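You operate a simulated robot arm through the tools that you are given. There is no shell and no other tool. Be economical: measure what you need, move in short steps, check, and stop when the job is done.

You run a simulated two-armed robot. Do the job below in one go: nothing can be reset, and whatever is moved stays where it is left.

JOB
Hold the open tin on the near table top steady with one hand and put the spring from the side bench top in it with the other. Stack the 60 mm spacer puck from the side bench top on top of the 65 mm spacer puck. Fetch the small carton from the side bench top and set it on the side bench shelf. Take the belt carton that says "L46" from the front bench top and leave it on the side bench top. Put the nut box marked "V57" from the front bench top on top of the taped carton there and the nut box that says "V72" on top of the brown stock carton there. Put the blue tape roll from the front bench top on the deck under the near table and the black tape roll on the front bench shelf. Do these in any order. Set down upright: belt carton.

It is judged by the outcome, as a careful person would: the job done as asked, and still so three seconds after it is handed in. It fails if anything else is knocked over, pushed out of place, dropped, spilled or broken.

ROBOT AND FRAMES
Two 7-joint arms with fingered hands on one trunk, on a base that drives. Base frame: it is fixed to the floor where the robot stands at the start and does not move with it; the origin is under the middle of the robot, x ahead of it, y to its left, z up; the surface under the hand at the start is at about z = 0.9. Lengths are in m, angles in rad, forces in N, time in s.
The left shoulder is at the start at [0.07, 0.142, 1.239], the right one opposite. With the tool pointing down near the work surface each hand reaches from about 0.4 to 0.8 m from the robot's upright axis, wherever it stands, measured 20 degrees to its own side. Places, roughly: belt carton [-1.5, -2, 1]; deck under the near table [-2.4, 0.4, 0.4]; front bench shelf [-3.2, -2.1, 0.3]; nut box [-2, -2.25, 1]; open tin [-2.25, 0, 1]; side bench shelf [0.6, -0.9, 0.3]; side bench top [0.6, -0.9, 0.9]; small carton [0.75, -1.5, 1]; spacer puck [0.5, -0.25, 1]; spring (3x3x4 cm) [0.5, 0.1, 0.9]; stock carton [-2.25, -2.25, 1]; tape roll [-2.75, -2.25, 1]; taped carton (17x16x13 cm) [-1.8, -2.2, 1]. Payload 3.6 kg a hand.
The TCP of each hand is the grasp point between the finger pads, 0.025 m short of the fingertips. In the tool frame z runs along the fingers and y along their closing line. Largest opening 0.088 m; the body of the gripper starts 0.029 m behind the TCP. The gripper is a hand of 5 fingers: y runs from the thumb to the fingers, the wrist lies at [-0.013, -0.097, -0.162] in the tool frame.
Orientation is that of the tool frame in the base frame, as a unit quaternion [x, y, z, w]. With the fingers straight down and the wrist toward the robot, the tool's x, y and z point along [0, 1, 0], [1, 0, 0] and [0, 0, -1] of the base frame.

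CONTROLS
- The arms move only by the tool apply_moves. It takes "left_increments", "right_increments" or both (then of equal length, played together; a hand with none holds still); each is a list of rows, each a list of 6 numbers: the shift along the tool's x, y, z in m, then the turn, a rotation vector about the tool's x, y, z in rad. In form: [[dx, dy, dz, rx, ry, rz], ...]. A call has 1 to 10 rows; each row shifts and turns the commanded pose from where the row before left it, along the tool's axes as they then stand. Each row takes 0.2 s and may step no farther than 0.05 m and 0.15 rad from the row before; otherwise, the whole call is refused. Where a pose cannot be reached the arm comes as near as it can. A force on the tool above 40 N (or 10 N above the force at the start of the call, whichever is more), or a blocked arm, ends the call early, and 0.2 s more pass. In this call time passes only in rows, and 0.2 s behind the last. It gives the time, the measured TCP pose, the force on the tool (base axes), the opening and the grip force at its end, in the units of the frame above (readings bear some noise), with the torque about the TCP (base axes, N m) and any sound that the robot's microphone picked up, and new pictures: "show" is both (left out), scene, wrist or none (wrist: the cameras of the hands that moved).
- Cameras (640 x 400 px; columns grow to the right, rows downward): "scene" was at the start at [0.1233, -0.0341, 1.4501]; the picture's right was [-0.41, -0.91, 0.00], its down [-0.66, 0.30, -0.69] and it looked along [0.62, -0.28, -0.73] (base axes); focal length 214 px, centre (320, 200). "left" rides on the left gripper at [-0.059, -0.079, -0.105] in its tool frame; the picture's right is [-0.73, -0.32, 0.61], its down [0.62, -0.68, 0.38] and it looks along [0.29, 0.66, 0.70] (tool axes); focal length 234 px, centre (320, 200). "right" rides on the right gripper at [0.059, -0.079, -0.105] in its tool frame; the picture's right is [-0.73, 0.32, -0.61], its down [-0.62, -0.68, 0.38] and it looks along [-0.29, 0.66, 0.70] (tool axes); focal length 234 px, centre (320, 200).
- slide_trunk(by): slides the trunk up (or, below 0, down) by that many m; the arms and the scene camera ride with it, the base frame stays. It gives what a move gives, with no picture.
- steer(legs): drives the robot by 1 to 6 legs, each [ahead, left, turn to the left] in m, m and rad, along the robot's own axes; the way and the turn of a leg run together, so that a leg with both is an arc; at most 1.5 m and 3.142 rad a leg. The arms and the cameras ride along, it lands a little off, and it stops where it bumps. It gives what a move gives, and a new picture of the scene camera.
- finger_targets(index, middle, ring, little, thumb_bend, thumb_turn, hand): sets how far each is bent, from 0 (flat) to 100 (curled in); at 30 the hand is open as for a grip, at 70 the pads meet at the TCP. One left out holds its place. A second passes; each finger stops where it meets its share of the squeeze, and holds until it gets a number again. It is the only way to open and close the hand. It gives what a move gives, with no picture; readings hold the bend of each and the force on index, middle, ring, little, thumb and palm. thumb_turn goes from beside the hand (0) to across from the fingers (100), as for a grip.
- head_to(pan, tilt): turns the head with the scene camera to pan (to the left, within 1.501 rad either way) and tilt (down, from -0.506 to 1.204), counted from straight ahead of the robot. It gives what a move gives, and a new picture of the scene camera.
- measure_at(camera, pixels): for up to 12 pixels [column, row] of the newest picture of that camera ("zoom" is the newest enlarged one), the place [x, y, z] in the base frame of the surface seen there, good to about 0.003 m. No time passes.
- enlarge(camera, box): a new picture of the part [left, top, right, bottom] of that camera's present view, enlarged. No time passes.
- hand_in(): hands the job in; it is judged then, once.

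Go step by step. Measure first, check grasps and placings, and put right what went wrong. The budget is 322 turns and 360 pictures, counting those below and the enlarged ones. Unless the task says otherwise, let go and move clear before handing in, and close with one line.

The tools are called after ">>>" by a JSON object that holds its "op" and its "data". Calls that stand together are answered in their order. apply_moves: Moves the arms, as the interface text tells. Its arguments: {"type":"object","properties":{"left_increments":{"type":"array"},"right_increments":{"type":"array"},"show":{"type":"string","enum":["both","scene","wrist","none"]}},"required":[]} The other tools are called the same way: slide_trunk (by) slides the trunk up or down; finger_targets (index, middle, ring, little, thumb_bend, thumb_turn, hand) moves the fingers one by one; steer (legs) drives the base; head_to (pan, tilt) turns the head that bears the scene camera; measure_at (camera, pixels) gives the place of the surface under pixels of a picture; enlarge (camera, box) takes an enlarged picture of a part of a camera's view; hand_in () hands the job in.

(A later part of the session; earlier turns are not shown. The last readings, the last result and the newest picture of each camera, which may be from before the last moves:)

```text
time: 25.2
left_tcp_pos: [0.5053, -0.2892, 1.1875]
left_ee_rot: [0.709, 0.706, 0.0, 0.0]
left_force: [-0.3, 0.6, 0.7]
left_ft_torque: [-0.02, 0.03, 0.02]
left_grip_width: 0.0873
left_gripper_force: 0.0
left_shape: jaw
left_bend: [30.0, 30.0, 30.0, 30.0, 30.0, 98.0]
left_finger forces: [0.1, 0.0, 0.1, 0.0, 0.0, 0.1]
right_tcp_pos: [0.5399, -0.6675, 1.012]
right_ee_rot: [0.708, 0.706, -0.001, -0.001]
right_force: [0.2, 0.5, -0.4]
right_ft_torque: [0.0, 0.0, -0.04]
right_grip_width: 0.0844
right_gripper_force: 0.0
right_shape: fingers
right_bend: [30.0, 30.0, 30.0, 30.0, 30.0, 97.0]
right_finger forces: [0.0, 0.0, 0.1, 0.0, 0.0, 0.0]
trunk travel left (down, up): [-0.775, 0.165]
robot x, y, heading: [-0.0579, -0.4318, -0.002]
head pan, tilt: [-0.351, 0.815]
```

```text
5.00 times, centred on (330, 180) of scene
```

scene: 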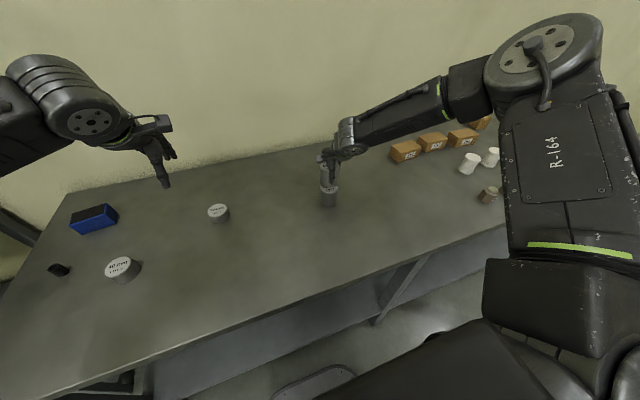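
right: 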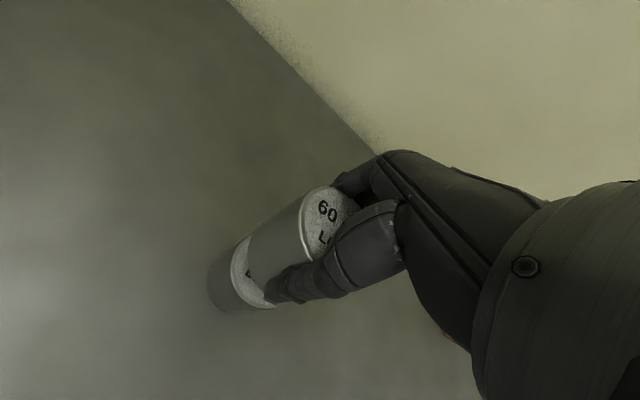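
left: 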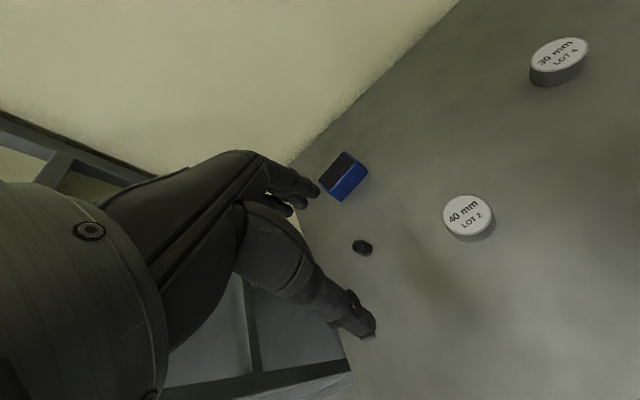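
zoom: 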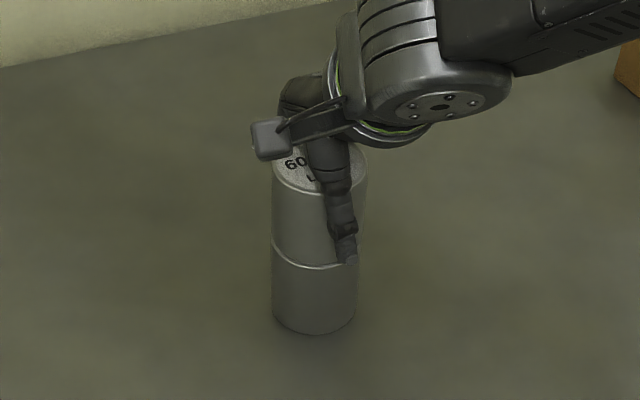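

Stacked flush. Raising the hand and looking toward the cartons.

>>> {"op": "apply_moves", "data": {"right_increments": [[0, 0, -0.03, 0, 0, 0], [0, 0, -0.04, 0, 0, 0], [0, 0, -0.04, 0, 0, 0], [0, 0, -0.04, 0, 0, 0], [0, -0.04, 0, 0, 0, 0], [0, -0.04, 0, 0, 0, 0], [0, -0.04, 0, 0, 0, 0]], "show": "none"}}

>>> {"op": "head_to", "data": {"pan": -0.8, "tilt": 0.6}}

```text
time: 26.8
left_tcp_pos: [0.504, -0.29, 1.1869]
left_ee_rot: [0.708, 0.706, 0.0, 0.0]
left_force: [-0.1, -0.4, -0.2]
left_ft_torque: [0.03, -0.02, 0.01]
left_grip_width: 0.0875
left_gripper_force: 0.1
left_shape: jaw
left_bend: [30.0, 30.0, 30.0, 30.0, 30.0, 98.0]
left_finger forces: [0.0, 0.1, 0.0, 0.0, 0.1, 0.0]
right_tcp_pos: [0.417, -0.6658, 1.1641]
right_ee_rot: [0.708, 0.706, 0.0, 0.0]
right_force: [-0.3, -0.3, 0.8]
right_ft_torque: [0.01, -0.03, -0.02]
right_grip_width: 0.0849
right_gripper_force: 0.0
right_shape: fingers
right_bend: [30.0, 30.0, 30.0, 30.0, 30.0, 97.0]
right_finger forces: [0.1, 0.0, 0.0, 0.0, 0.1, 0.0]
trunk travel left (down, up): [-0.775, 0.165]
robot x, y, heading: [-0.0616, -0.4366, -0.004]
head pan, tilt: [-0.351, 0.815]
```

```text
time: 27.7
left_tcp_pos: [0.5055, -0.2885, 1.1868]
left_ee_rot: [0.708, 0.706, 0.001, 0.0]
left_force: [0.5, -0.4, 0.4]
left_ft_torque: [0.0, 0.01, 0.01]
left_grip_width: 0.0877
left_gripper_force: 0.0
left_shape: jaw
left_bend: [30.0, 30.0, 30.0, 30.0, 30.0, 98.0]
left_finger forces: [0.0, 0.0, 0.0, 0.0, 0.1, 0.1]
right_tcp_pos: [0.4192, -0.6658, 1.162]
right_ee_rot: [0.708, 0.706, -0.001, -0.001]
right_force: [0.4, -0.6, 0.1]
right_ft_torque: [-0.03, -0.01, 0.01]
right_grip_width: 0.0844
right_gripper_force: 0.0
right_shape: fingers
right_bend: [30.0, 30.0, 30.0, 30.0, 30.0, 97.0]
right_finger forces: [0.1, 0.0, 0.0, 0.0, 0.0, 0.0]
trunk travel left (down, up): [-0.775, 0.165]
robot x, y, heading: [-0.0601, -0.432, 0.003]
head pan, tilt: [-0.799, 0.6]
```

scene: 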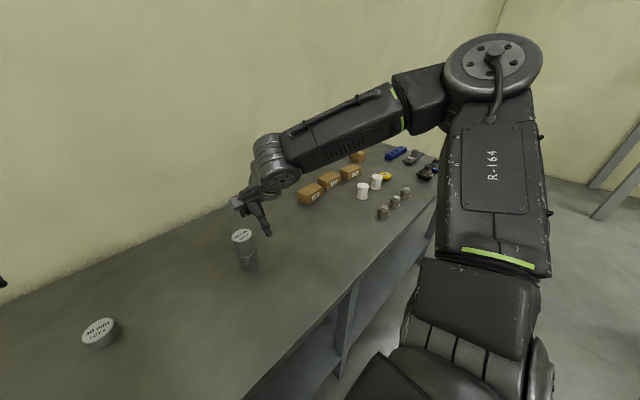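

>>> {"op": "enlarge", "data": {"camera": "scene", "box": [290, 135, 450, 235]}}

>>> {"op": "measure_at", "data": {"camera": "scene", "pixels": [[357, 155], [352, 170], [330, 180], [310, 193], [395, 152]]}}

```text
4.00 times, centred on (370, 185) of scene
```

zoom: 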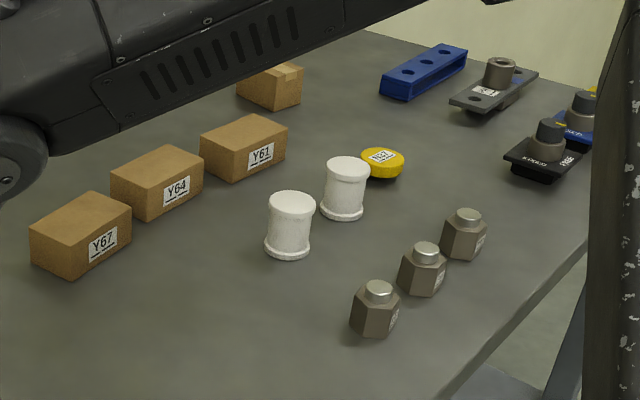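

```text
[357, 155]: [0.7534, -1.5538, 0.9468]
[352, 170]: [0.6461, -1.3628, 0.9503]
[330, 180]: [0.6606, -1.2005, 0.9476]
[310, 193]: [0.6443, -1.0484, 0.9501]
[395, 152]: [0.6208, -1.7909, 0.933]
```

The taped small carton is at (0.753, -1.554), z top 0.947. Driving right along the bench so that it's ahead-right.

>>> {"op": "steer", "data": {"legs": [[0, -0.88, 0], [0.08, 0, 0]]}}

>>> {"op": "head_to", "data": {"pan": -0.3, "tilt": 0.7}}

```text
time: 33.0
left_tcp_pos: [0.5811, -1.1565, 1.1873]
left_ee_rot: [0.705, 0.71, 0.001, 0.001]
left_force: [0.8, -0.2, -0.5]
left_ft_torque: [-0.02, -0.03, -0.01]
left_grip_width: 0.0876
left_gripper_force: 0.0
left_shape: jaw
left_bend: [30.0, 30.0, 30.0, 30.0, 30.0, 98.0]
left_finger forces: [0.0, 0.1, 0.0, 0.0, 0.1, 0.0]
right_tcp_pos: [0.5001, -1.5348, 1.1639]
right_ee_rot: [0.704, 0.71, 0.001, 0.001]
right_force: [0.3, -0.2, 0.8]
right_ft_torque: [-0.01, -0.02, 0.0]
right_grip_width: 0.0845
right_gripper_force: 0.0
right_shape: fingers
right_bend: [30.0, 30.0, 30.0, 30.0, 30.0, 97.0]
right_finger forces: [0.1, 0.0, 0.0, 0.0, 0.1, 0.0]
trunk travel left (down, up): [-0.775, 0.165]
robot x, y, heading: [0.0209, -1.3078, 0.01]
head pan, tilt: [-0.799, 0.6]
```

scene: 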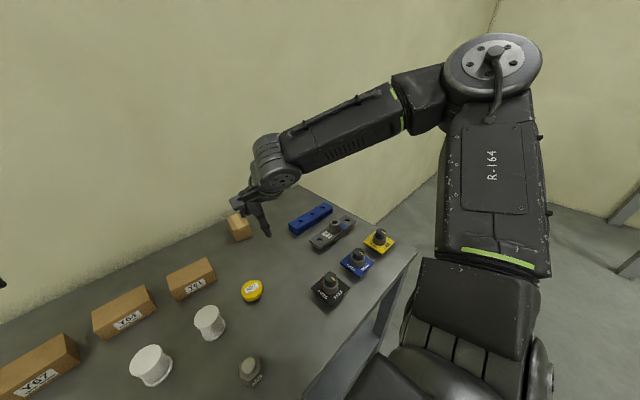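

```text
time: 34.0
left_tcp_pos: [0.5823, -1.1559, 1.1872]
left_ee_rot: [0.705, 0.709, -0.001, 0.0]
left_force: [0.7, 0.2, 0.2]
left_ft_torque: [0.01, 0.0, 0.01]
left_grip_width: 0.0881
left_gripper_force: 0.1
left_shape: jaw
left_bend: [30.0, 30.0, 30.0, 30.0, 30.0, 98.0]
left_finger forces: [0.1, 0.0, 0.0, 0.0, 0.0, 0.0]
right_tcp_pos: [0.5033, -1.5337, 1.1619]
right_ee_rot: [0.704, 0.71, -0.001, -0.001]
right_force: [0.0, 0.0, -0.1]
right_ft_torque: [0.01, -0.01, 0.0]
right_grip_width: 0.0843
right_gripper_force: 0.0
right_shape: fingers
right_bend: [30.0, 30.0, 30.0, 30.0, 30.0, 97.0]
right_finger forces: [0.0, 0.0, 0.1, 0.1, 0.1, 0.0]
trunk travel left (down, up): [-0.775, 0.165]
robot x, y, heading: [0.0243, -1.3077, 0.007]
head pan, tilt: [-0.3, 0.7]
```

scene: 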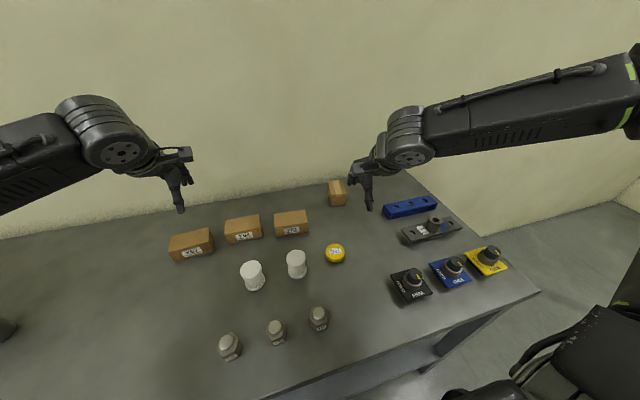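

>>> {"op": "enlarge", "data": {"camera": "scene", "box": [300, 160, 380, 220]}}

>>> {"op": "measure_at", "data": {"camera": "zoom", "pixels": [[240, 160], [340, 150], [355, 245], [260, 262], [300, 215], [300, 280], [350, 320], [270, 340]]}}

```text
6.67 times, centred on (340, 190) of scene
```

zoom: 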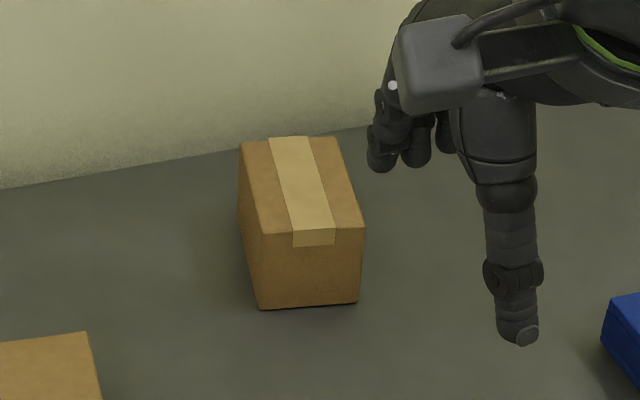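

```text
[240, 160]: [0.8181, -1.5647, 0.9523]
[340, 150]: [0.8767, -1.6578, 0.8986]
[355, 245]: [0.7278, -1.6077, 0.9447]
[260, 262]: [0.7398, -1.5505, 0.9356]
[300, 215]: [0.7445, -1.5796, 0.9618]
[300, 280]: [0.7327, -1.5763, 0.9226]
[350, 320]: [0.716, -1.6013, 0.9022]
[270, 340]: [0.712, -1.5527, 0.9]
```

>>> {"op": "measure_at", "data": {"camera": "zoom", "pixels": [[248, 150], [330, 145], [355, 220], [265, 226], [300, 180], [285, 145], [310, 228]]}}

```text
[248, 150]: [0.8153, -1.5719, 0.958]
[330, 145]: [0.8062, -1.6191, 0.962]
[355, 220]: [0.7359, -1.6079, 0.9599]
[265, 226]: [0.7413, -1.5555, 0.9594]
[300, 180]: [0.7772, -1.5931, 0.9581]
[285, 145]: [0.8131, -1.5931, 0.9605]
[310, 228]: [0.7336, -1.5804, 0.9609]
```

The carton is about 85 × 60 × 60 mm, centred (0.774, -1.588). I'll need a sideways grip and perhaps stand closer; let me look down at the base clearance and shelf.

>>> {"op": "head_to", "data": {"pan": 0, "tilt": 1.2}}

```text
time: 34.9
left_tcp_pos: [0.584, -1.1559, 1.1863]
left_ee_rot: [0.704, 0.71, 0.0, 0.0]
left_force: [0.5, 0.5, 0.1]
left_ft_torque: [0.02, -0.01, -0.01]
left_grip_width: 0.0878
left_gripper_force: 0.1
left_shape: jaw
left_bend: [30.0, 30.0, 30.0, 30.0, 30.0, 98.0]
left_finger forces: [0.0, 0.1, 0.0, 0.1, 0.0, 0.1]
right_tcp_pos: [0.5028, -1.5336, 1.1619]
right_ee_rot: [0.705, 0.71, 0.0, 0.0]
right_force: [0.0, -0.5, 0.6]
right_ft_torque: [0.02, -0.02, -0.01]
right_grip_width: 0.0844
right_gripper_force: 0.1
right_shape: fingers
right_bend: [30.0, 30.0, 30.0, 30.0, 30.0, 97.0]
right_finger forces: [0.1, 0.1, 0.0, 0.0, 0.0, 0.0]
trunk travel left (down, up): [-0.775, 0.165]
robot x, y, heading: [0.0224, -1.3091, 0.008]
head pan, tilt: [0.0, 1.201]
```

scene: 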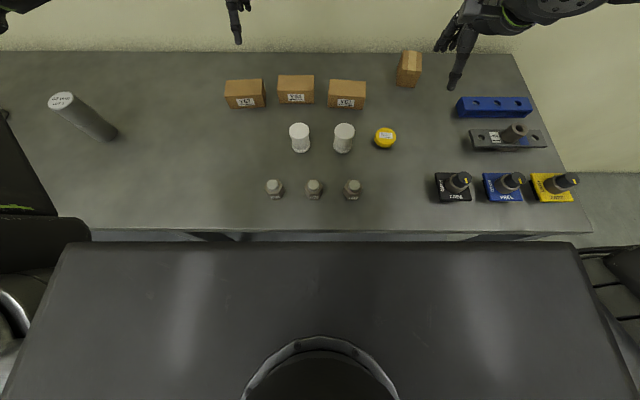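

>>> {"op": "measure_at", "data": {"camera": "scene", "pixels": [[320, 248], [320, 227], [80, 250], [560, 250], [320, 300], [420, 237], [590, 228], [10, 55], [515, 58], [320, 60]]}}

```text
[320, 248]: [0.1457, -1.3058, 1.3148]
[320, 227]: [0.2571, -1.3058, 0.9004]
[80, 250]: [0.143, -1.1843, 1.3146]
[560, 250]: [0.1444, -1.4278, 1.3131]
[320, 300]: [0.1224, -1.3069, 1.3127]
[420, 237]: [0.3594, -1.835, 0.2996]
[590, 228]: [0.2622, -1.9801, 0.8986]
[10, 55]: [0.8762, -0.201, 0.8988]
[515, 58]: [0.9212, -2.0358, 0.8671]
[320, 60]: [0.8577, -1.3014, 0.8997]
```

Chest front is 0.12 m ahead of the axis and the bench edge is at x≈0.26. I'll shift right 0.15 and ahead 0.05, then yaw the hand.

>>> {"op": "steer", "data": {"legs": [[0.05, -0.17, 0]]}}

>>> {"op": "apply_moves", "data": {"right_increments": [[0, 0, 0, 0, 0, 0.15], [0, 0, 0, 0, 0, 0.15], [0, 0, 0, 0, 0, 0.15], [0, 0, 0, 0, 0, 0.15], [0, 0, 0, 0, 0, 0.15], [0, 0, 0, 0, 0, 0.15], [0, 0, 0, 0, 0, 0.15], [0, 0, 0, 0, 0, 0.15], [0, 0, 0, 0, 0, 0.15], [0, 0, 0, 0, 0, 0.15]]}}

```text
time: 36.4
left_tcp_pos: [0.6344, -1.3257, 1.1856]
left_ee_rot: [0.705, 0.709, -0.001, 0.0]
left_force: [0.4, -0.9, 0.8]
left_ft_torque: [-0.01, 0.02, -0.06]
left_grip_width: 0.0874
left_gripper_force: 0.0
left_shape: jaw
left_bend: [30.0, 30.0, 30.0, 30.0, 30.0, 98.0]
left_finger forces: [0.1, 0.0, 0.0, 0.0, 0.0, 0.1]
right_tcp_pos: [0.5526, -1.7018, 1.1626]
right_ee_rot: [0.704, 0.71, 0.0, 0.001]
right_force: [-0.7, 0.0, 0.5]
right_ft_torque: [0.0, 0.0, -0.02]
right_grip_width: 0.0847
right_gripper_force: 0.0
right_shape: fingers
right_bend: [30.0, 30.0, 30.0, 30.0, 30.0, 97.0]
right_finger forces: [0.1, 0.1, 0.0, 0.0, 0.1, 0.0]
trunk travel left (down, up): [-0.775, 0.165]
robot x, y, heading: [0.0716, -1.4764, 0.001]
head pan, tilt: [0.0, 1.201]
```

scene: 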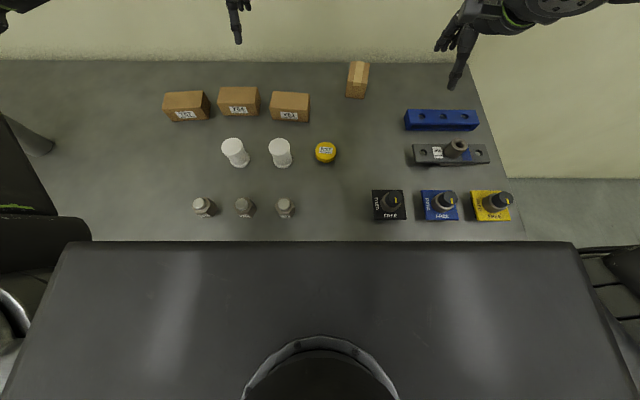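

```text
time: 38.6
left_tcp_pos: [0.635, -1.3278, 1.1864]
left_ee_rot: [0.705, 0.709, 0.0, 0.0]
left_force: [0.4, 0.1, -0.3]
left_ft_torque: [-0.01, 0.01, 0.02]
left_grip_width: 0.0877
left_gripper_force: 0.1
left_shape: jaw
left_bend: [30.0, 30.0, 30.0, 30.0, 30.0, 98.0]
left_finger forces: [0.0, 0.0, 0.1, 0.1, 0.0, 0.0]
right_tcp_pos: [0.5281, -1.7845, 1.13]
right_ee_rot: [0.999, 0.04, 0.002, -0.004]
right_force: [0.5, -0.4, 0.1]
right_ft_torque: [0.0, 0.0, -0.03]
right_grip_width: 0.0848
right_gripper_force: 0.1
right_shape: fingers
right_bend: [30.0, 30.0, 30.0, 30.0, 30.0, 97.0]
right_finger forces: [0.0, 0.0, 0.1, 0.0, 0.0, 0.0]
right hand out of reach, approached as far as the arm can: row 7, 8, 9, 10
trunk travel left (down, up): [-0.775, 0.165]
robot x, y, heading: [0.0743, -1.4755, 0.005]
head pan, tilt: [0.0, 1.201]
```

scene: 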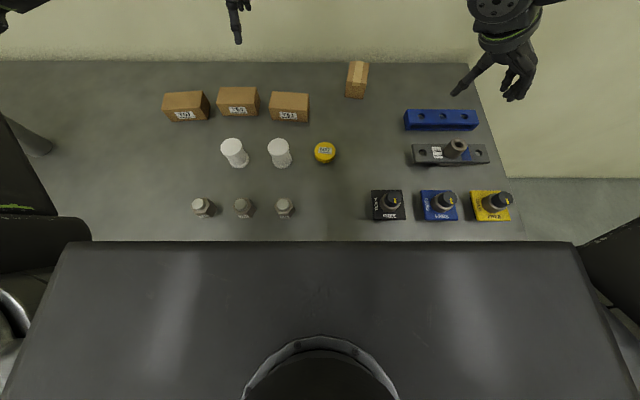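
right: 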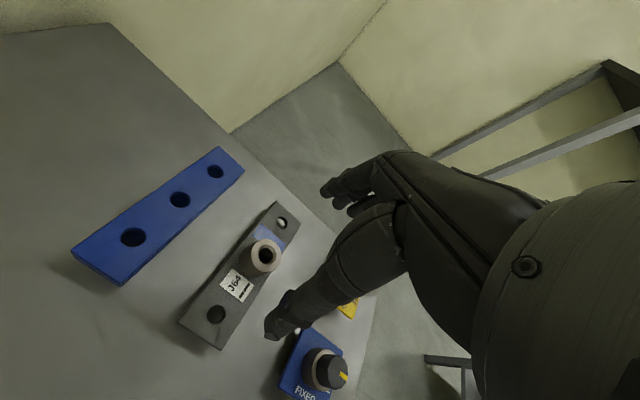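

The yawed posture works. Moving the right hand over the carton (0.776, -1.588) with the left hand moved out of the way.

>>> {"op": "apply_moves", "data": {"left_increments": [[0.03, -0.03, 0, 0, 0, 0], [0.03, -0.03, 0, 0, 0, 0], [0.03, -0.03, 0, 0, 0, 0], [0.03, -0.03, 0, 0, 0, 0], [0.03, 0, 0, 0, 0, 0], [0.03, 0, 0, 0, 0, 0], [0, 0, 0, 0, 0, 0], [0, 0, 0, 0, 0, 0]], "right_increments": [[0.034, -0.026, 0, 0, 0, 0], [0.034, -0.026, 0, 0, 0, 0], [0.034, -0.026, 0, 0, 0, 0], [0.034, -0.026, 0, 0, 0, 0], [0.034, -0.026, 0, 0, 0, 0.05], [0.034, -0.026, 0, 0, 0, 0.05], [0.03, -0.026, 0.02, 0, 0, 0.05], [0, 0, 0.03, 0, 0, 0.05]]}}

```text
time: 40.4
left_tcp_pos: [0.516, -1.1496, 1.1855]
left_ee_rot: [0.706, 0.709, -0.001, -0.001]
left_force: [0.4, 0.0, 0.7]
left_ft_torque: [0.02, 0.01, 0.01]
left_grip_width: 0.0877
left_gripper_force: 0.1
left_shape: jaw
left_bend: [30.0, 30.0, 30.0, 30.0, 30.0, 98.0]
left_finger forces: [0.0, 0.1, 0.0, 0.0, 0.1, 0.0]
right_tcp_pos: [0.613, -1.8212, 0.9976]
right_ee_rot: [0.998, -0.06, 0.001, -0.002]
right_force: [-0.5, -0.2, -0.4]
right_ft_torque: [-0.02, 0.0, -0.02]
right_grip_width: 0.0846
right_gripper_force: 0.0
right_shape: fingers
right_bend: [30.0, 30.0, 30.0, 30.0, 30.0, 97.0]
right_finger forces: [0.0, 0.0, 0.1, 0.0, 0.1, 0.0]
right hand out of reach, approached as far as the arm can: row 1, 2, 3, 4, 5, 6, 7, 8
trunk travel left (down, up): [-0.775, 0.165]
robot x, y, heading: [0.0741, -1.4757, 0.007]
head pan, tilt: [0.0, 1.201]
```

scene: 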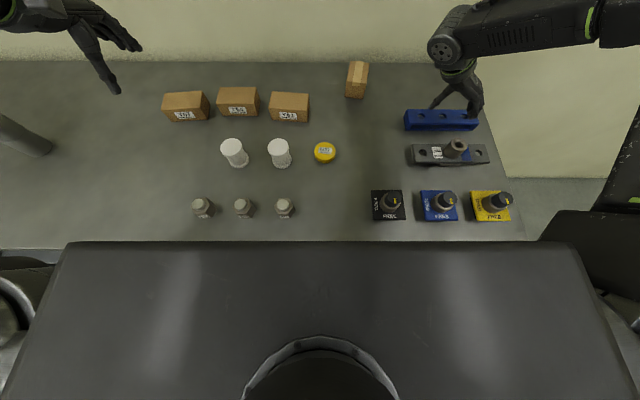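
right: 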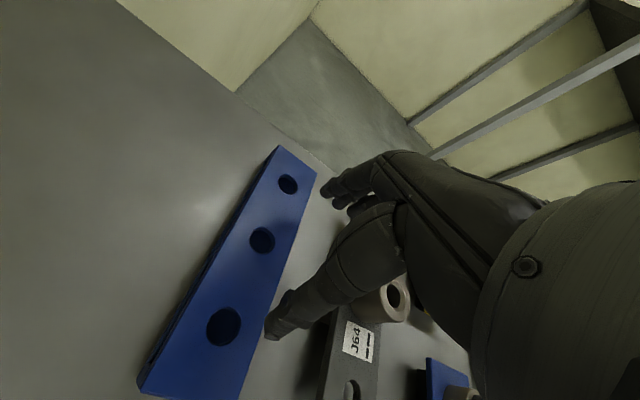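
left: 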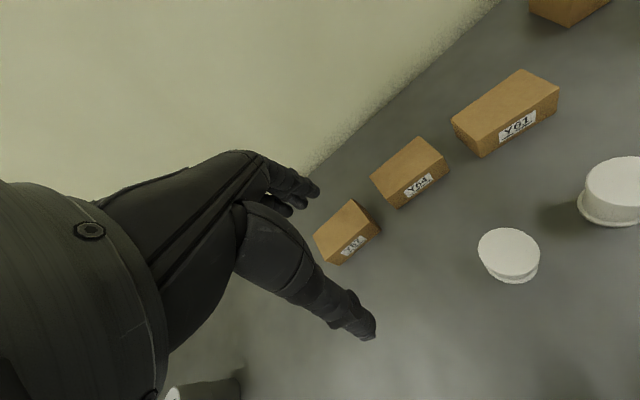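

The hand got stuck low near the blue bar; I'll raise straight up first, then pitch the hand forward (handshake-like), which brings the wrist back in reach.

>>> {"op": "apply_moves", "data": {"right_increments": [[0, 0, -0.05, 0, 0, 0], [0, 0, -0.05, 0, 0, 0], [0, 0, -0.05, 0, 0, 0], [-0.03, -0.03, 0, 0, 0.1, 0], [-0.03, -0.03, 0, 0, 0.14, 0], [-0.03, -0.03, 0, 0, 0.14, 0], [-0.03, -0.03, 0, 0, 0.14, 0], [0, -0.03, 0, 0, 0.14, 0], [0, -0.03, 0, 0, 0.1, 0]]}}

```text
time: 42.4
left_tcp_pos: [0.5165, -1.1475, 1.1856]
left_ee_rot: [0.705, 0.71, 0.0, 0.001]
left_force: [-0.1, 0.2, 0.4]
left_ft_torque: [0.01, 0.04, 0.01]
left_grip_width: 0.0876
left_gripper_force: 0.0
left_shape: jaw
left_bend: [30.0, 30.0, 30.0, 30.0, 30.0, 98.0]
left_finger forces: [0.0, 0.0, 0.0, 0.0, 0.0, 0.0]
right_tcp_pos: [0.5909, -1.7808, 1.2558]
right_ee_rot: [0.929, -0.053, 0.367, 0.021]
right_force: [0.3, 0.4, -0.1]
right_ft_torque: [0.0, -0.02, 0.01]
right_grip_width: 0.0848
right_gripper_force: 0.0
right_shape: fingers
right_bend: [30.0, 30.0, 30.0, 30.0, 30.0, 98.0]
right_finger forces: [0.0, 0.0, 0.1, 0.0, 0.1, 0.0]
right hand out of reach, approached as far as the arm can: row 1, 2, 3, 6, 7, 8, 9
trunk travel left (down, up): [-0.775, 0.165]
robot x, y, heading: [0.0745, -1.4779, 0.005]
head pan, tilt: [0.0, 1.201]
```

scene: 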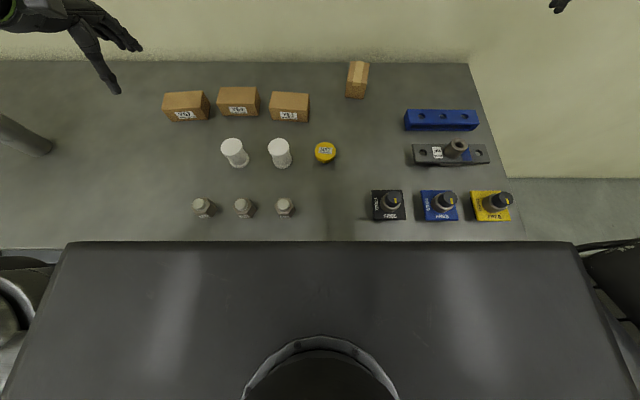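
right: 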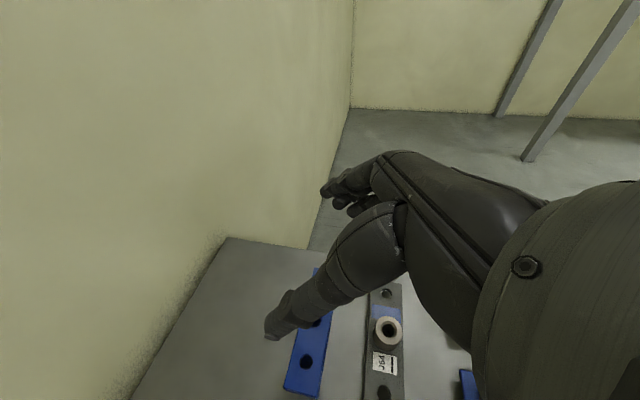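

Pitch of ~43° is reached and the view shows free floor right of the bench. Moving toward above the carton.

>>> {"op": "apply_moves", "data": {"right_increments": [[0.0066, -0.03, 0.0258, 0, 0, 0], [0.0066, -0.03, 0.0258, 0, 0, 0], [0.0066, -0.03, 0.0258, 0, 0, 0], [0.0066, -0.03, 0.0258, 0, 0, 0], [0.0066, -0.03, 0.0258, 0, 0, 0], [0.0066, -0.03, 0.0258, 0, 0, 0], [0.0066, -0.03, 0.0258, 0, 0, 0]]}}

```text
time: 44.0
left_tcp_pos: [0.516, -1.1486, 1.1859]
left_ee_rot: [0.704, 0.71, -0.001, -0.001]
left_force: [-0.5, 0.3, -0.2]
left_ft_torque: [0.02, 0.03, 0.01]
left_grip_width: 0.0875
left_gripper_force: 0.0
left_shape: jaw
left_bend: [30.0, 30.0, 30.0, 30.0, 30.0, 98.0]
left_finger forces: [0.1, 0.0, 0.0, 0.0, 0.0, 0.1]
right_tcp_pos: [0.7354, -1.7877, 1.1315]
right_ee_rot: [0.928, -0.054, 0.369, 0.019]
right_force: [-0.3, 0.0, -0.4]
right_ft_torque: [0.02, 0.01, -0.02]
right_grip_width: 0.0848
right_gripper_force: 0.2
right_shape: fingers
right_bend: [30.0, 30.0, 30.0, 30.0, 30.0, 98.0]
right_finger forces: [0.0, 0.0, 0.0, 0.0, 0.0, 0.0]
right hand out of reach, approached as far as the arm can: row 1, 2, 3, 4, 5, 6, 7
trunk travel left (down, up): [-0.775, 0.165]
robot x, y, heading: [0.0724, -1.4788, 0.003]
head pan, tilt: [0.0, 1.201]
```

scene: 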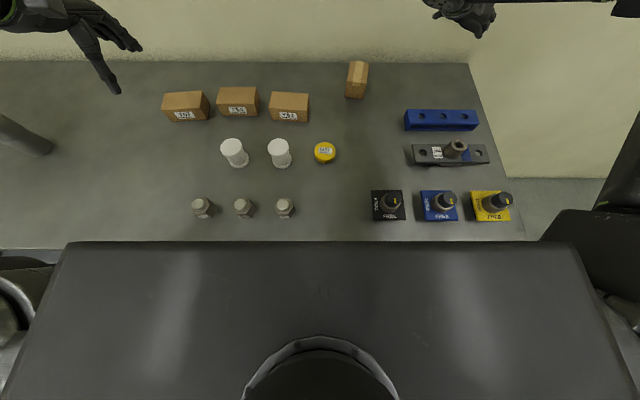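
right: 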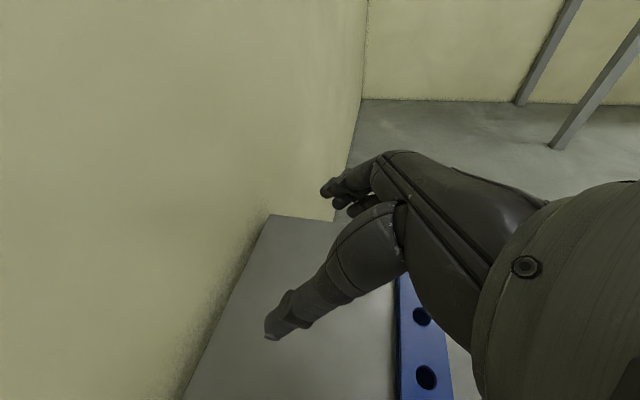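

In this posture the hand stays 0.31 m to the right of the axis but reaches in x, so I'll simply drive left 0.2 m to bring it to the carton.

>>> {"op": "steer", "data": {"legs": [[0, 0.195, 0]]}}

>>> {"op": "enlarge", "data": {"camera": "right", "box": [0, 0, 640, 400]}}

```text
time: 45.6
left_tcp_pos: [0.5152, -0.9557, 1.1874]
left_ee_rot: [0.706, 0.708, 0.002, 0.0]
left_force: [0.1, -0.9, -1.2]
left_ft_torque: [0.01, -0.01, 0.02]
left_grip_width: 0.0878
left_gripper_force: 0.0
left_shape: jaw
left_bend: [30.0, 30.0, 30.0, 30.0, 30.0, 98.0]
left_finger forces: [0.0, 0.1, 0.0, 0.0, 0.0, 0.0]
right_tcp_pos: [0.7312, -1.5934, 1.131]
right_ee_rot: [0.927, -0.056, 0.371, 0.018]
right_force: [0.6, -0.4, 0.2]
right_ft_torque: [-0.01, 0.01, -0.01]
right_grip_width: 0.0845
right_gripper_force: 0.0
right_shape: fingers
right_bend: [30.0, 30.0, 30.0, 30.0, 30.0, 98.0]
right_finger forces: [0.0, 0.1, 0.1, 0.1, 0.0, 0.1]
trunk travel left (down, up): [-0.775, 0.165]
robot x, y, heading: [0.0754, -1.2791, 0.002]
head pan, tilt: [0.0, 1.201]
```

scene: 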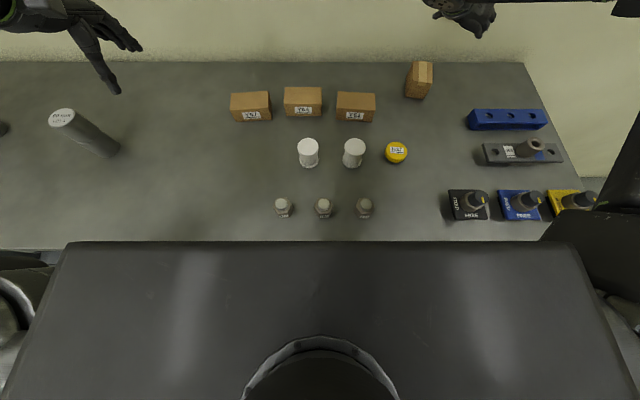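

```text
1.00 times, centred on (320, 200) of right (not enlarged: the box is as wide or as high as the picture)
```

zoom: 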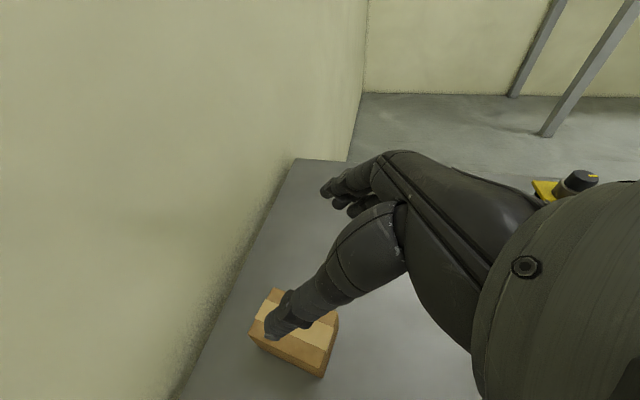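

The hand now hovers over the carton. Coming down 0.09 and forward 0.03, still above its top.

>>> {"op": "apply_moves", "data": {"right_increments": [[-0.0133, -0.003, 0.029, 0, 0, 0], [-0.0133, -0.003, 0.029, 0, 0, 0], [-0.0133, -0.003, 0.029, 0, 0, 0]], "show": "wrist"}}

>>> {"op": "head_to", "data": {"pan": -0.5, "tilt": 0.7}}

```text
time: 46.4
left_tcp_pos: [0.5157, -0.9523, 1.186]
left_ee_rot: [0.706, 0.709, -0.001, 0.0]
left_force: [0.5, 0.6, -0.4]
left_ft_torque: [0.04, 0.01, -0.06]
left_grip_width: 0.0876
left_gripper_force: 0.1
left_shape: jaw
left_bend: [30.0, 30.0, 30.0, 30.0, 30.0, 98.0]
left_finger forces: [0.0, 0.1, 0.0, 0.1, 0.0, 0.0]
right_tcp_pos: [0.7294, -1.6143, 1.085]
right_ee_rot: [0.928, -0.054, 0.369, 0.019]
right_force: [-0.4, 0.6, 0.1]
right_ft_torque: [-0.02, -0.05, 0.01]
right_grip_width: 0.0844
right_gripper_force: 0.0
right_shape: fingers
right_bend: [30.0, 30.0, 30.0, 30.0, 30.0, 98.0]
right_finger forces: [0.0, 0.0, 0.1, 0.0, 0.0, 0.0]
right hand out of reach, approached as far as the arm can: row 1, 2, 3
trunk travel left (down, up): [-0.775, 0.165]
robot x, y, heading: [0.0728, -1.2783, 0.004]
head pan, tilt: [0.0, 1.201]
```

right: 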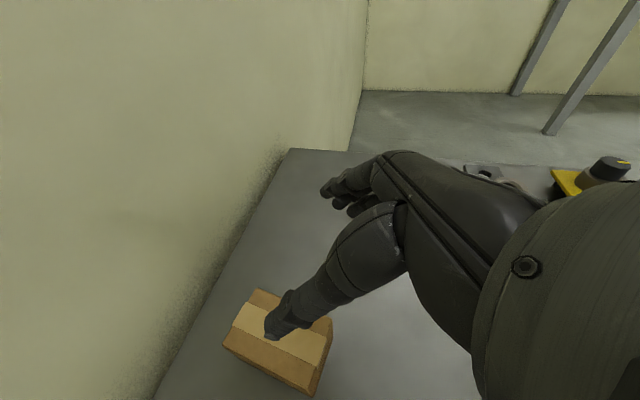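

```text
time: 47.3
left_tcp_pos: [0.5152, -0.9519, 1.1867]
left_ee_rot: [0.706, 0.708, 0.0, 0.0]
left_force: [0.0, -0.2, 0.8]
left_ft_torque: [0.01, 0.0, 0.04]
left_grip_width: 0.0877
left_gripper_force: 0.0
left_shape: jaw
left_bend: [30.0, 30.0, 30.0, 30.0, 30.0, 98.0]
left_finger forces: [0.1, 0.0, 0.1, 0.0, 0.0, 0.0]
right_tcp_pos: [0.7297, -1.6148, 1.0866]
right_ee_rot: [0.928, -0.054, 0.368, 0.019]
right_force: [-0.1, -0.2, 1.1]
right_ft_torque: [-0.03, 0.01, -0.01]
right_grip_width: 0.0847
right_gripper_force: 0.1
right_shape: fingers
right_bend: [30.0, 30.0, 30.0, 30.0, 30.0, 98.0]
right_finger forces: [0.1, 0.0, 0.1, 0.1, 0.0, 0.1]
trunk travel left (down, up): [-0.775, 0.165]
robot x, y, heading: [0.0727, -1.2813, 0.005]
head pan, tilt: [-0.499, 0.7]
```

scene: 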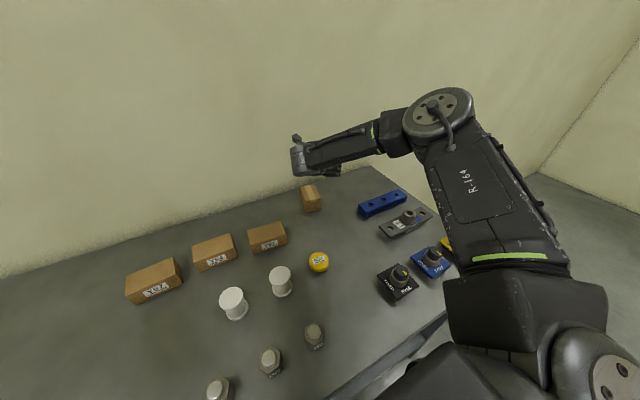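

Arm can't go lower in this posture, but sliding the trunk down will lower the hand without changing the joints. First, nudge the base ahead 0.035 and left 0.027.

>>> {"op": "steer", "data": {"legs": [[0.035, 0.026, 0]]}}

>>> {"op": "enlarge", "data": {"camera": "right", "box": [0, 0, 640, 400]}}

>>> {"op": "measure_at", "data": {"camera": "zoom", "pixels": [[240, 330], [330, 340], [310, 360], [275, 335], [355, 200]]}}

```text
time: 48.2
left_tcp_pos: [0.5436, -0.9306, 1.1903]
left_ee_rot: [0.706, 0.708, 0.003, 0.0]
left_force: [-0.7, -0.8, 0.6]
left_ft_torque: [0.03, -0.03, 0.02]
left_grip_width: 0.0878
left_gripper_force: 0.1
left_shape: jaw
left_bend: [30.0, 30.0, 30.0, 30.0, 30.0, 98.0]
left_finger forces: [0.0, 0.0, 0.0, 0.1, 0.1, 0.0]
right_tcp_pos: [0.7583, -1.5936, 1.0891]
right_ee_rot: [0.927, -0.056, 0.37, 0.018]
right_force: [-0.3, 0.1, -0.4]
right_ft_torque: [0.03, 0.01, 0.05]
right_grip_width: 0.0844
right_gripper_force: 0.0
right_shape: fingers
right_bend: [30.0, 30.0, 30.0, 30.0, 30.0, 98.0]
right_finger forces: [0.0, 0.1, 0.0, 0.0, 0.0, 0.0]
trunk travel left (down, up): [-0.775, 0.165]
robot x, y, heading: [0.1046, -1.2551, 0.003]
head pan, tilt: [-0.499, 0.7]
```

scene: 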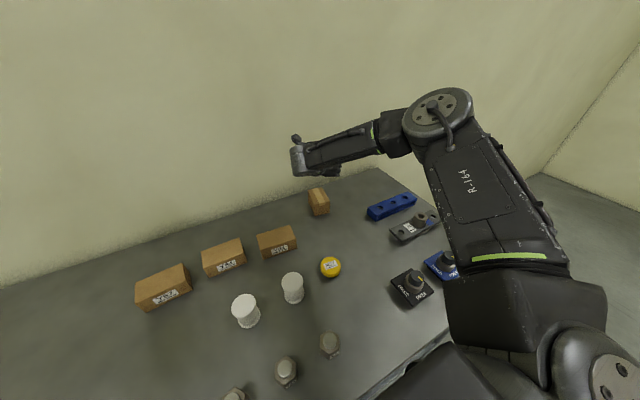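

```text
1.00 times, centred on (320, 200) of right (not enlarged: the box is as wide or as high as the picture)
```

zoom: 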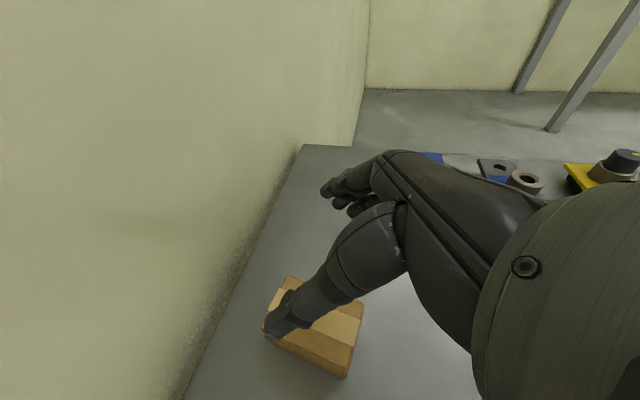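

```text
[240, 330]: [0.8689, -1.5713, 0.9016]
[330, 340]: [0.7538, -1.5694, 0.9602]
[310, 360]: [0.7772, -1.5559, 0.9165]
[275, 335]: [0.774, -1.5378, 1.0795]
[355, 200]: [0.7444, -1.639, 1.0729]
```

Thumb and fingers straddle the carton in y (thumb -1.538, finger -1.639, carton -1.555…-1.612). Lowering the trunk 0.09 first.

>>> {"op": "slide_trunk", "data": {"by": -0.09}}

>>> {"op": "enlarge", "data": {"camera": "right", "box": [0, 0, 640, 400]}}

```text
time: 49.4
left_tcp_pos: [0.5479, -0.9281, 1.0959]
left_ee_rot: [0.707, 0.707, -0.001, 0.0]
left_force: [-0.9, -0.5, -0.2]
left_ft_torque: [0.01, -0.01, 0.02]
left_grip_width: 0.0877
left_gripper_force: 0.1
left_shape: jaw
left_bend: [30.0, 30.0, 30.0, 30.0, 30.0, 98.0]
left_finger forces: [0.0, 0.0, 0.0, 0.0, 0.0, 0.0]
right_tcp_pos: [0.7612, -1.5897, 0.9955]
right_ee_rot: [0.928, -0.055, 0.369, 0.019]
right_force: [0.1, 0.6, 0.2]
right_ft_torque: [0.03, 0.0, 0.0]
right_grip_width: 0.0846
right_gripper_force: 0.1
right_shape: fingers
right_bend: [30.0, 30.0, 30.0, 30.0, 30.0, 98.0]
right_finger forces: [0.1, 0.0, 0.0, 0.0, 0.1, 0.1]
trunk travel left (down, up): [-0.685, 0.255]
robot x, y, heading: [0.107, -1.251, -0.001]
head pan, tilt: [-0.499, 0.7]
```

```text
1.00 times, centred on (320, 200) of right (not enlarged: the box is as wide or as high as the picture)
```

zoom: 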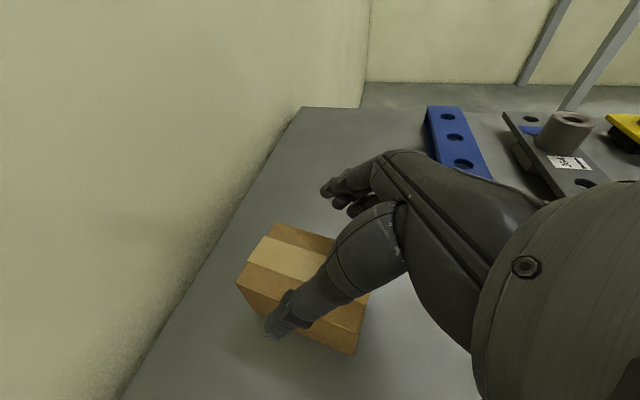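

>>> {"op": "measure_at", "data": {"camera": "zoom", "pixels": [[275, 330], [300, 310], [260, 300], [350, 330], [340, 205], [325, 192], [290, 240], [310, 265]]}}

```text
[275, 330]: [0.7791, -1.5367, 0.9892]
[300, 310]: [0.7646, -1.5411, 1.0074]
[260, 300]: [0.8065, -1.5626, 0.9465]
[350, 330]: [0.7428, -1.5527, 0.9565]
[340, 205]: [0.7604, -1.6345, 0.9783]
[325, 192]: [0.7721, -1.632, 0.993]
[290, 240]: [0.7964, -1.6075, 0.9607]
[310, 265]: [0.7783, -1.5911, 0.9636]
```

The thumb side is tight, so I'll open the thumb a little further, then lower the rest.

>>> {"op": "finger_targets", "data": {"hand": "right", "thumb_bend": 18}}

>>> {"op": "slide_trunk", "data": {"by": -0.038}}

>>> {"op": "enlarge", "data": {"camera": "right", "box": [0, 0, 640, 400]}}

```text
time: 50.4
left_tcp_pos: [0.5486, -0.9276, 1.0958]
left_ee_rot: [0.706, 0.708, -0.001, 0.0]
left_force: [-0.1, 0.2, 0.0]
left_ft_torque: [0.03, 0.0, 0.01]
left_grip_width: 0.0877
left_gripper_force: 0.0
left_shape: jaw
left_bend: [30.0, 30.0, 30.0, 30.0, 30.0, 98.0]
left_finger forces: [0.0, 0.0, 0.0, 0.0, 0.0, 0.0]
right_tcp_pos: [0.7612, -1.5917, 0.997]
right_ee_rot: [0.928, -0.055, 0.368, 0.019]
right_force: [-0.7, -1.0, 0.5]
right_ft_torque: [0.0, 0.0, -0.02]
right_grip_width: 0.0928
right_gripper_force: 0.0
right_shape: fingers
right_bend: [30.0, 30.0, 30.0, 30.0, 18.0, 98.0]
right_finger forces: [0.0, 0.1, 0.0, 0.0, 0.0, 0.0]
trunk travel left (down, up): [-0.685, 0.255]
robot x, y, heading: [0.1041, -1.251, -0.003]
head pan, tilt: [-0.499, 0.7]
```

```text
time: 51.3
left_tcp_pos: [0.547, -0.928, 1.0587]
left_ee_rot: [0.707, 0.708, 0.001, 0.0]
left_force: [-0.2, -0.2, 0.2]
left_ft_torque: [0.0, 0.02, 0.04]
left_grip_width: 0.0877
left_gripper_force: 0.0
left_shape: jaw
left_bend: [30.0, 30.0, 30.0, 30.0, 30.0, 98.0]
left_finger forces: [0.0, 0.1, 0.0, 0.0, 0.0, 0.0]
right_tcp_pos: [0.762, -1.5906, 0.9579]
right_ee_rot: [0.928, -0.055, 0.368, 0.018]
right_force: [0.5, -0.3, 0.6]
right_ft_torque: [-0.02, 0.0, 0.0]
right_grip_width: 0.0928
right_gripper_force: 0.1
right_shape: fingers
right_bend: [30.0, 30.0, 30.0, 30.0, 18.0, 98.0]
right_finger forces: [0.0, 0.0, 0.1, 0.0, 0.0, 0.1]
trunk travel left (down, up): [-0.647, 0.293]
robot x, y, heading: [0.1069, -1.2557, 0.004]
head pan, tilt: [-0.499, 0.7]
```

```text
1.00 times, centred on (320, 200) of right (not enlarged: the box is as wide or as high as the picture)
```

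zoom: 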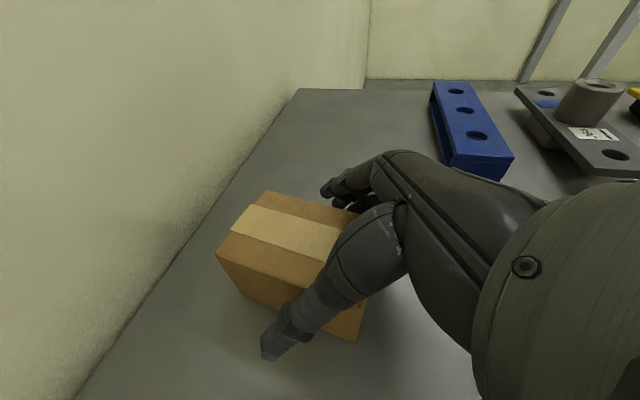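

The carton lies between thumb and fingers. Down 7 mm more and close.

>>> {"op": "slide_trunk", "data": {"by": -0.007}}

>>> {"op": "finger_targets", "data": {"hand": "right", "index": 70, "middle": 70, "ring": 70, "little": 70, "thumb_bend": 70}}

>>> {"op": "enlarge", "data": {"camera": "right", "box": [0, 0, 640, 400]}}

```text
time: 51.8
left_tcp_pos: [0.5482, -0.9273, 1.0525]
left_ee_rot: [0.707, 0.708, 0.0, -0.001]
left_force: [0.1, -0.2, -0.9]
left_ft_torque: [0.05, 0.02, 0.01]
left_grip_width: 0.0877
left_gripper_force: 0.0
left_shape: jaw
left_bend: [30.0, 30.0, 30.0, 30.0, 30.0, 98.0]
left_finger forces: [0.0, 0.0, 0.1, 0.0, 0.0, 0.0]
right_tcp_pos: [0.7624, -1.59, 0.9502]
right_ee_rot: [0.928, -0.055, 0.368, 0.019]
right_force: [-1.4, -0.3, 0.3]
right_ft_torque: [-0.02, 0.0, 0.01]
right_grip_width: 0.0928
right_gripper_force: 0.0
right_shape: fingers
right_bend: [30.0, 30.0, 30.0, 30.0, 18.0, 98.0]
right_finger forces: [0.1, 0.0, 0.1, 0.0, 0.0, 0.0]
trunk travel left (down, up): [-0.64, 0.3]
robot x, y, heading: [0.1087, -1.2542, 0.003]
head pan, tilt: [-0.499, 0.7]
```

```text
time: 52.8
left_tcp_pos: [0.5466, -0.9273, 1.0517]
left_ee_rot: [0.706, 0.708, 0.0, 0.0]
left_force: [0.1, -0.7, -0.3]
left_ft_torque: [0.0, 0.0, -0.01]
left_grip_width: 0.0877
left_gripper_force: 0.2
left_shape: jaw
left_bend: [30.0, 30.0, 30.0, 30.0, 30.0, 98.0]
left_finger forces: [0.0, 0.0, 0.1, 0.1, 0.0, 0.0]
right_tcp_pos: [0.762, -1.5899, 0.9518]
right_ee_rot: [0.927, -0.055, 0.37, 0.02]
right_force: [0.8, -4.8, 8.0]
right_ft_torque: [-0.41, 0.03, 0.06]
right_grip_width: 0.0569
right_gripper_force: 41.1
right_shape: fingers
right_bend: [50.0, 56.0, 57.0, 60.0, 54.0, 90.0]
right_finger forces: [12.8, 8.9, 9.2, 10.1, 40.9, 0.0]
trunk travel left (down, up): [-0.64, 0.3]
robot x, y, heading: [0.1019, -1.2548, 0.004]
head pan, tilt: [-0.499, 0.7]
```

```text
1.00 times, centred on (320, 200) of right (not enlarged: the box is as wide or as high as the picture)
```

zoom: 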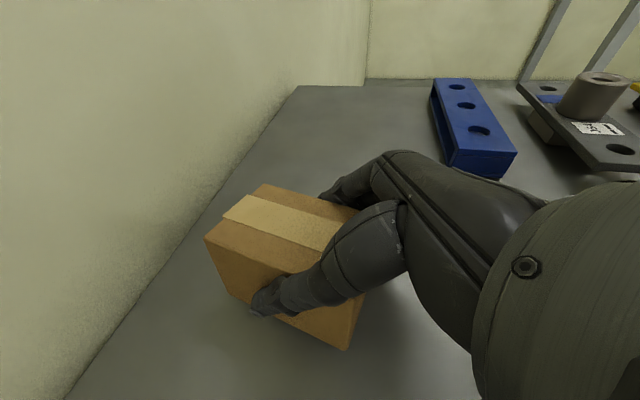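

All fingers hold (41 N). Raising the trunk, then backing out.

>>> {"op": "slide_trunk", "data": {"by": 0.17}}

>>> {"op": "steer", "data": {"legs": [[-0.65, 0, 0]]}}

>>> {"op": "measure_at", "data": {"camera": "scene", "pixels": [[440, 95], [440, 115], [380, 115], [300, 150], [320, 150], [345, 165], [480, 200], [330, 320], [380, 330], [420, 300]]}}

```text
time: 54.7
left_tcp_pos: [0.5495, -0.9286, 1.2215]
left_ee_rot: [0.706, 0.708, 0.0, 0.001]
left_force: [0.4, -0.3, -1.0]
left_ft_torque: [0.01, -0.02, -0.01]
left_grip_width: 0.0876
left_gripper_force: 0.0
left_shape: jaw
left_bend: [30.0, 30.0, 30.0, 30.0, 30.0, 98.0]
left_finger forces: [0.1, 0.1, 0.0, 0.1, 0.0, 0.0]
right_tcp_pos: [0.7628, -1.5898, 1.1203]
right_ee_rot: [0.928, -0.056, 0.369, 0.019]
right_force: [0.3, 0.6, -2.7]
right_ft_torque: [-0.04, 0.04, -0.04]
right_grip_width: 0.0565
right_gripper_force: 39.9
right_shape: fingers
right_bend: [49.0, 56.0, 57.0, 60.0, 54.0, 90.0]
right_finger forces: [13.4, 8.3, 8.0, 8.6, 40.3, 0.0]
trunk travel left (down, up): [-0.81, 0.13]
robot x, y, heading: [0.1077, -1.2551, 0.004]
head pan, tilt: [-0.499, 0.7]
```

```text
time: 58.4
left_tcp_pos: [-0.1025, -0.9281, 1.2205]
left_ee_rot: [0.704, 0.71, 0.0, -0.001]
left_force: [0.0, 0.4, 0.8]
left_ft_torque: [0.02, 0.01, -0.02]
left_grip_width: 0.0878
left_gripper_force: 0.1
left_shape: jaw
left_bend: [30.0, 30.0, 30.0, 30.0, 30.0, 98.0]
left_finger forces: [0.0, 0.0, 0.0, 0.0, 0.0, 0.0]
right_tcp_pos: [0.1148, -1.5904, 1.1189]
right_ee_rot: [0.929, -0.051, 0.367, 0.017]
right_force: [0.4, 0.4, -1.7]
right_ft_torque: [-0.03, 0.06, 0.01]
right_grip_width: 0.0561
right_gripper_force: 39.3
right_shape: fingers
right_bend: [49.0, 56.0, 57.0, 60.0, 54.0, 90.0]
right_finger forces: [13.5, 8.1, 8.0, 8.6, 40.2, 0.0]
trunk travel left (down, up): [-0.81, 0.13]
robot x, y, heading: [-0.5476, -1.2592, 0.012]
head pan, tilt: [-0.499, 0.7]
```

scene: 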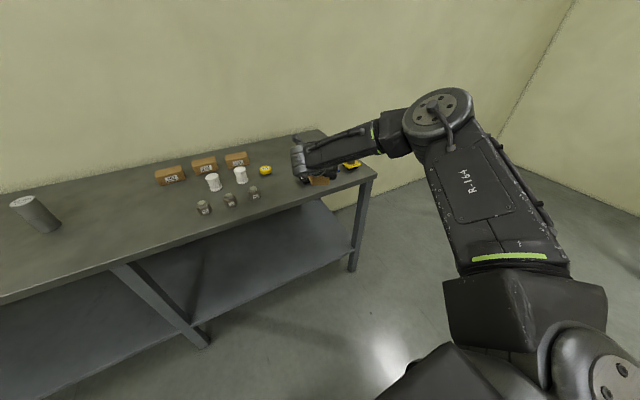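

```text
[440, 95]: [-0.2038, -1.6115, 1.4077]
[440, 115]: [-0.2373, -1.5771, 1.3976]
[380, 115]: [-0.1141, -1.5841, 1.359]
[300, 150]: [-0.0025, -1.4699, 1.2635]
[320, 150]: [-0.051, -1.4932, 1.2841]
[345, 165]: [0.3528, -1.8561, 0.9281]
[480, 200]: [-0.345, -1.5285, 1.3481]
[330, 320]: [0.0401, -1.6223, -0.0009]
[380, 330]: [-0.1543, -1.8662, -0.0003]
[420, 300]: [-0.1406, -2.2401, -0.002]
```

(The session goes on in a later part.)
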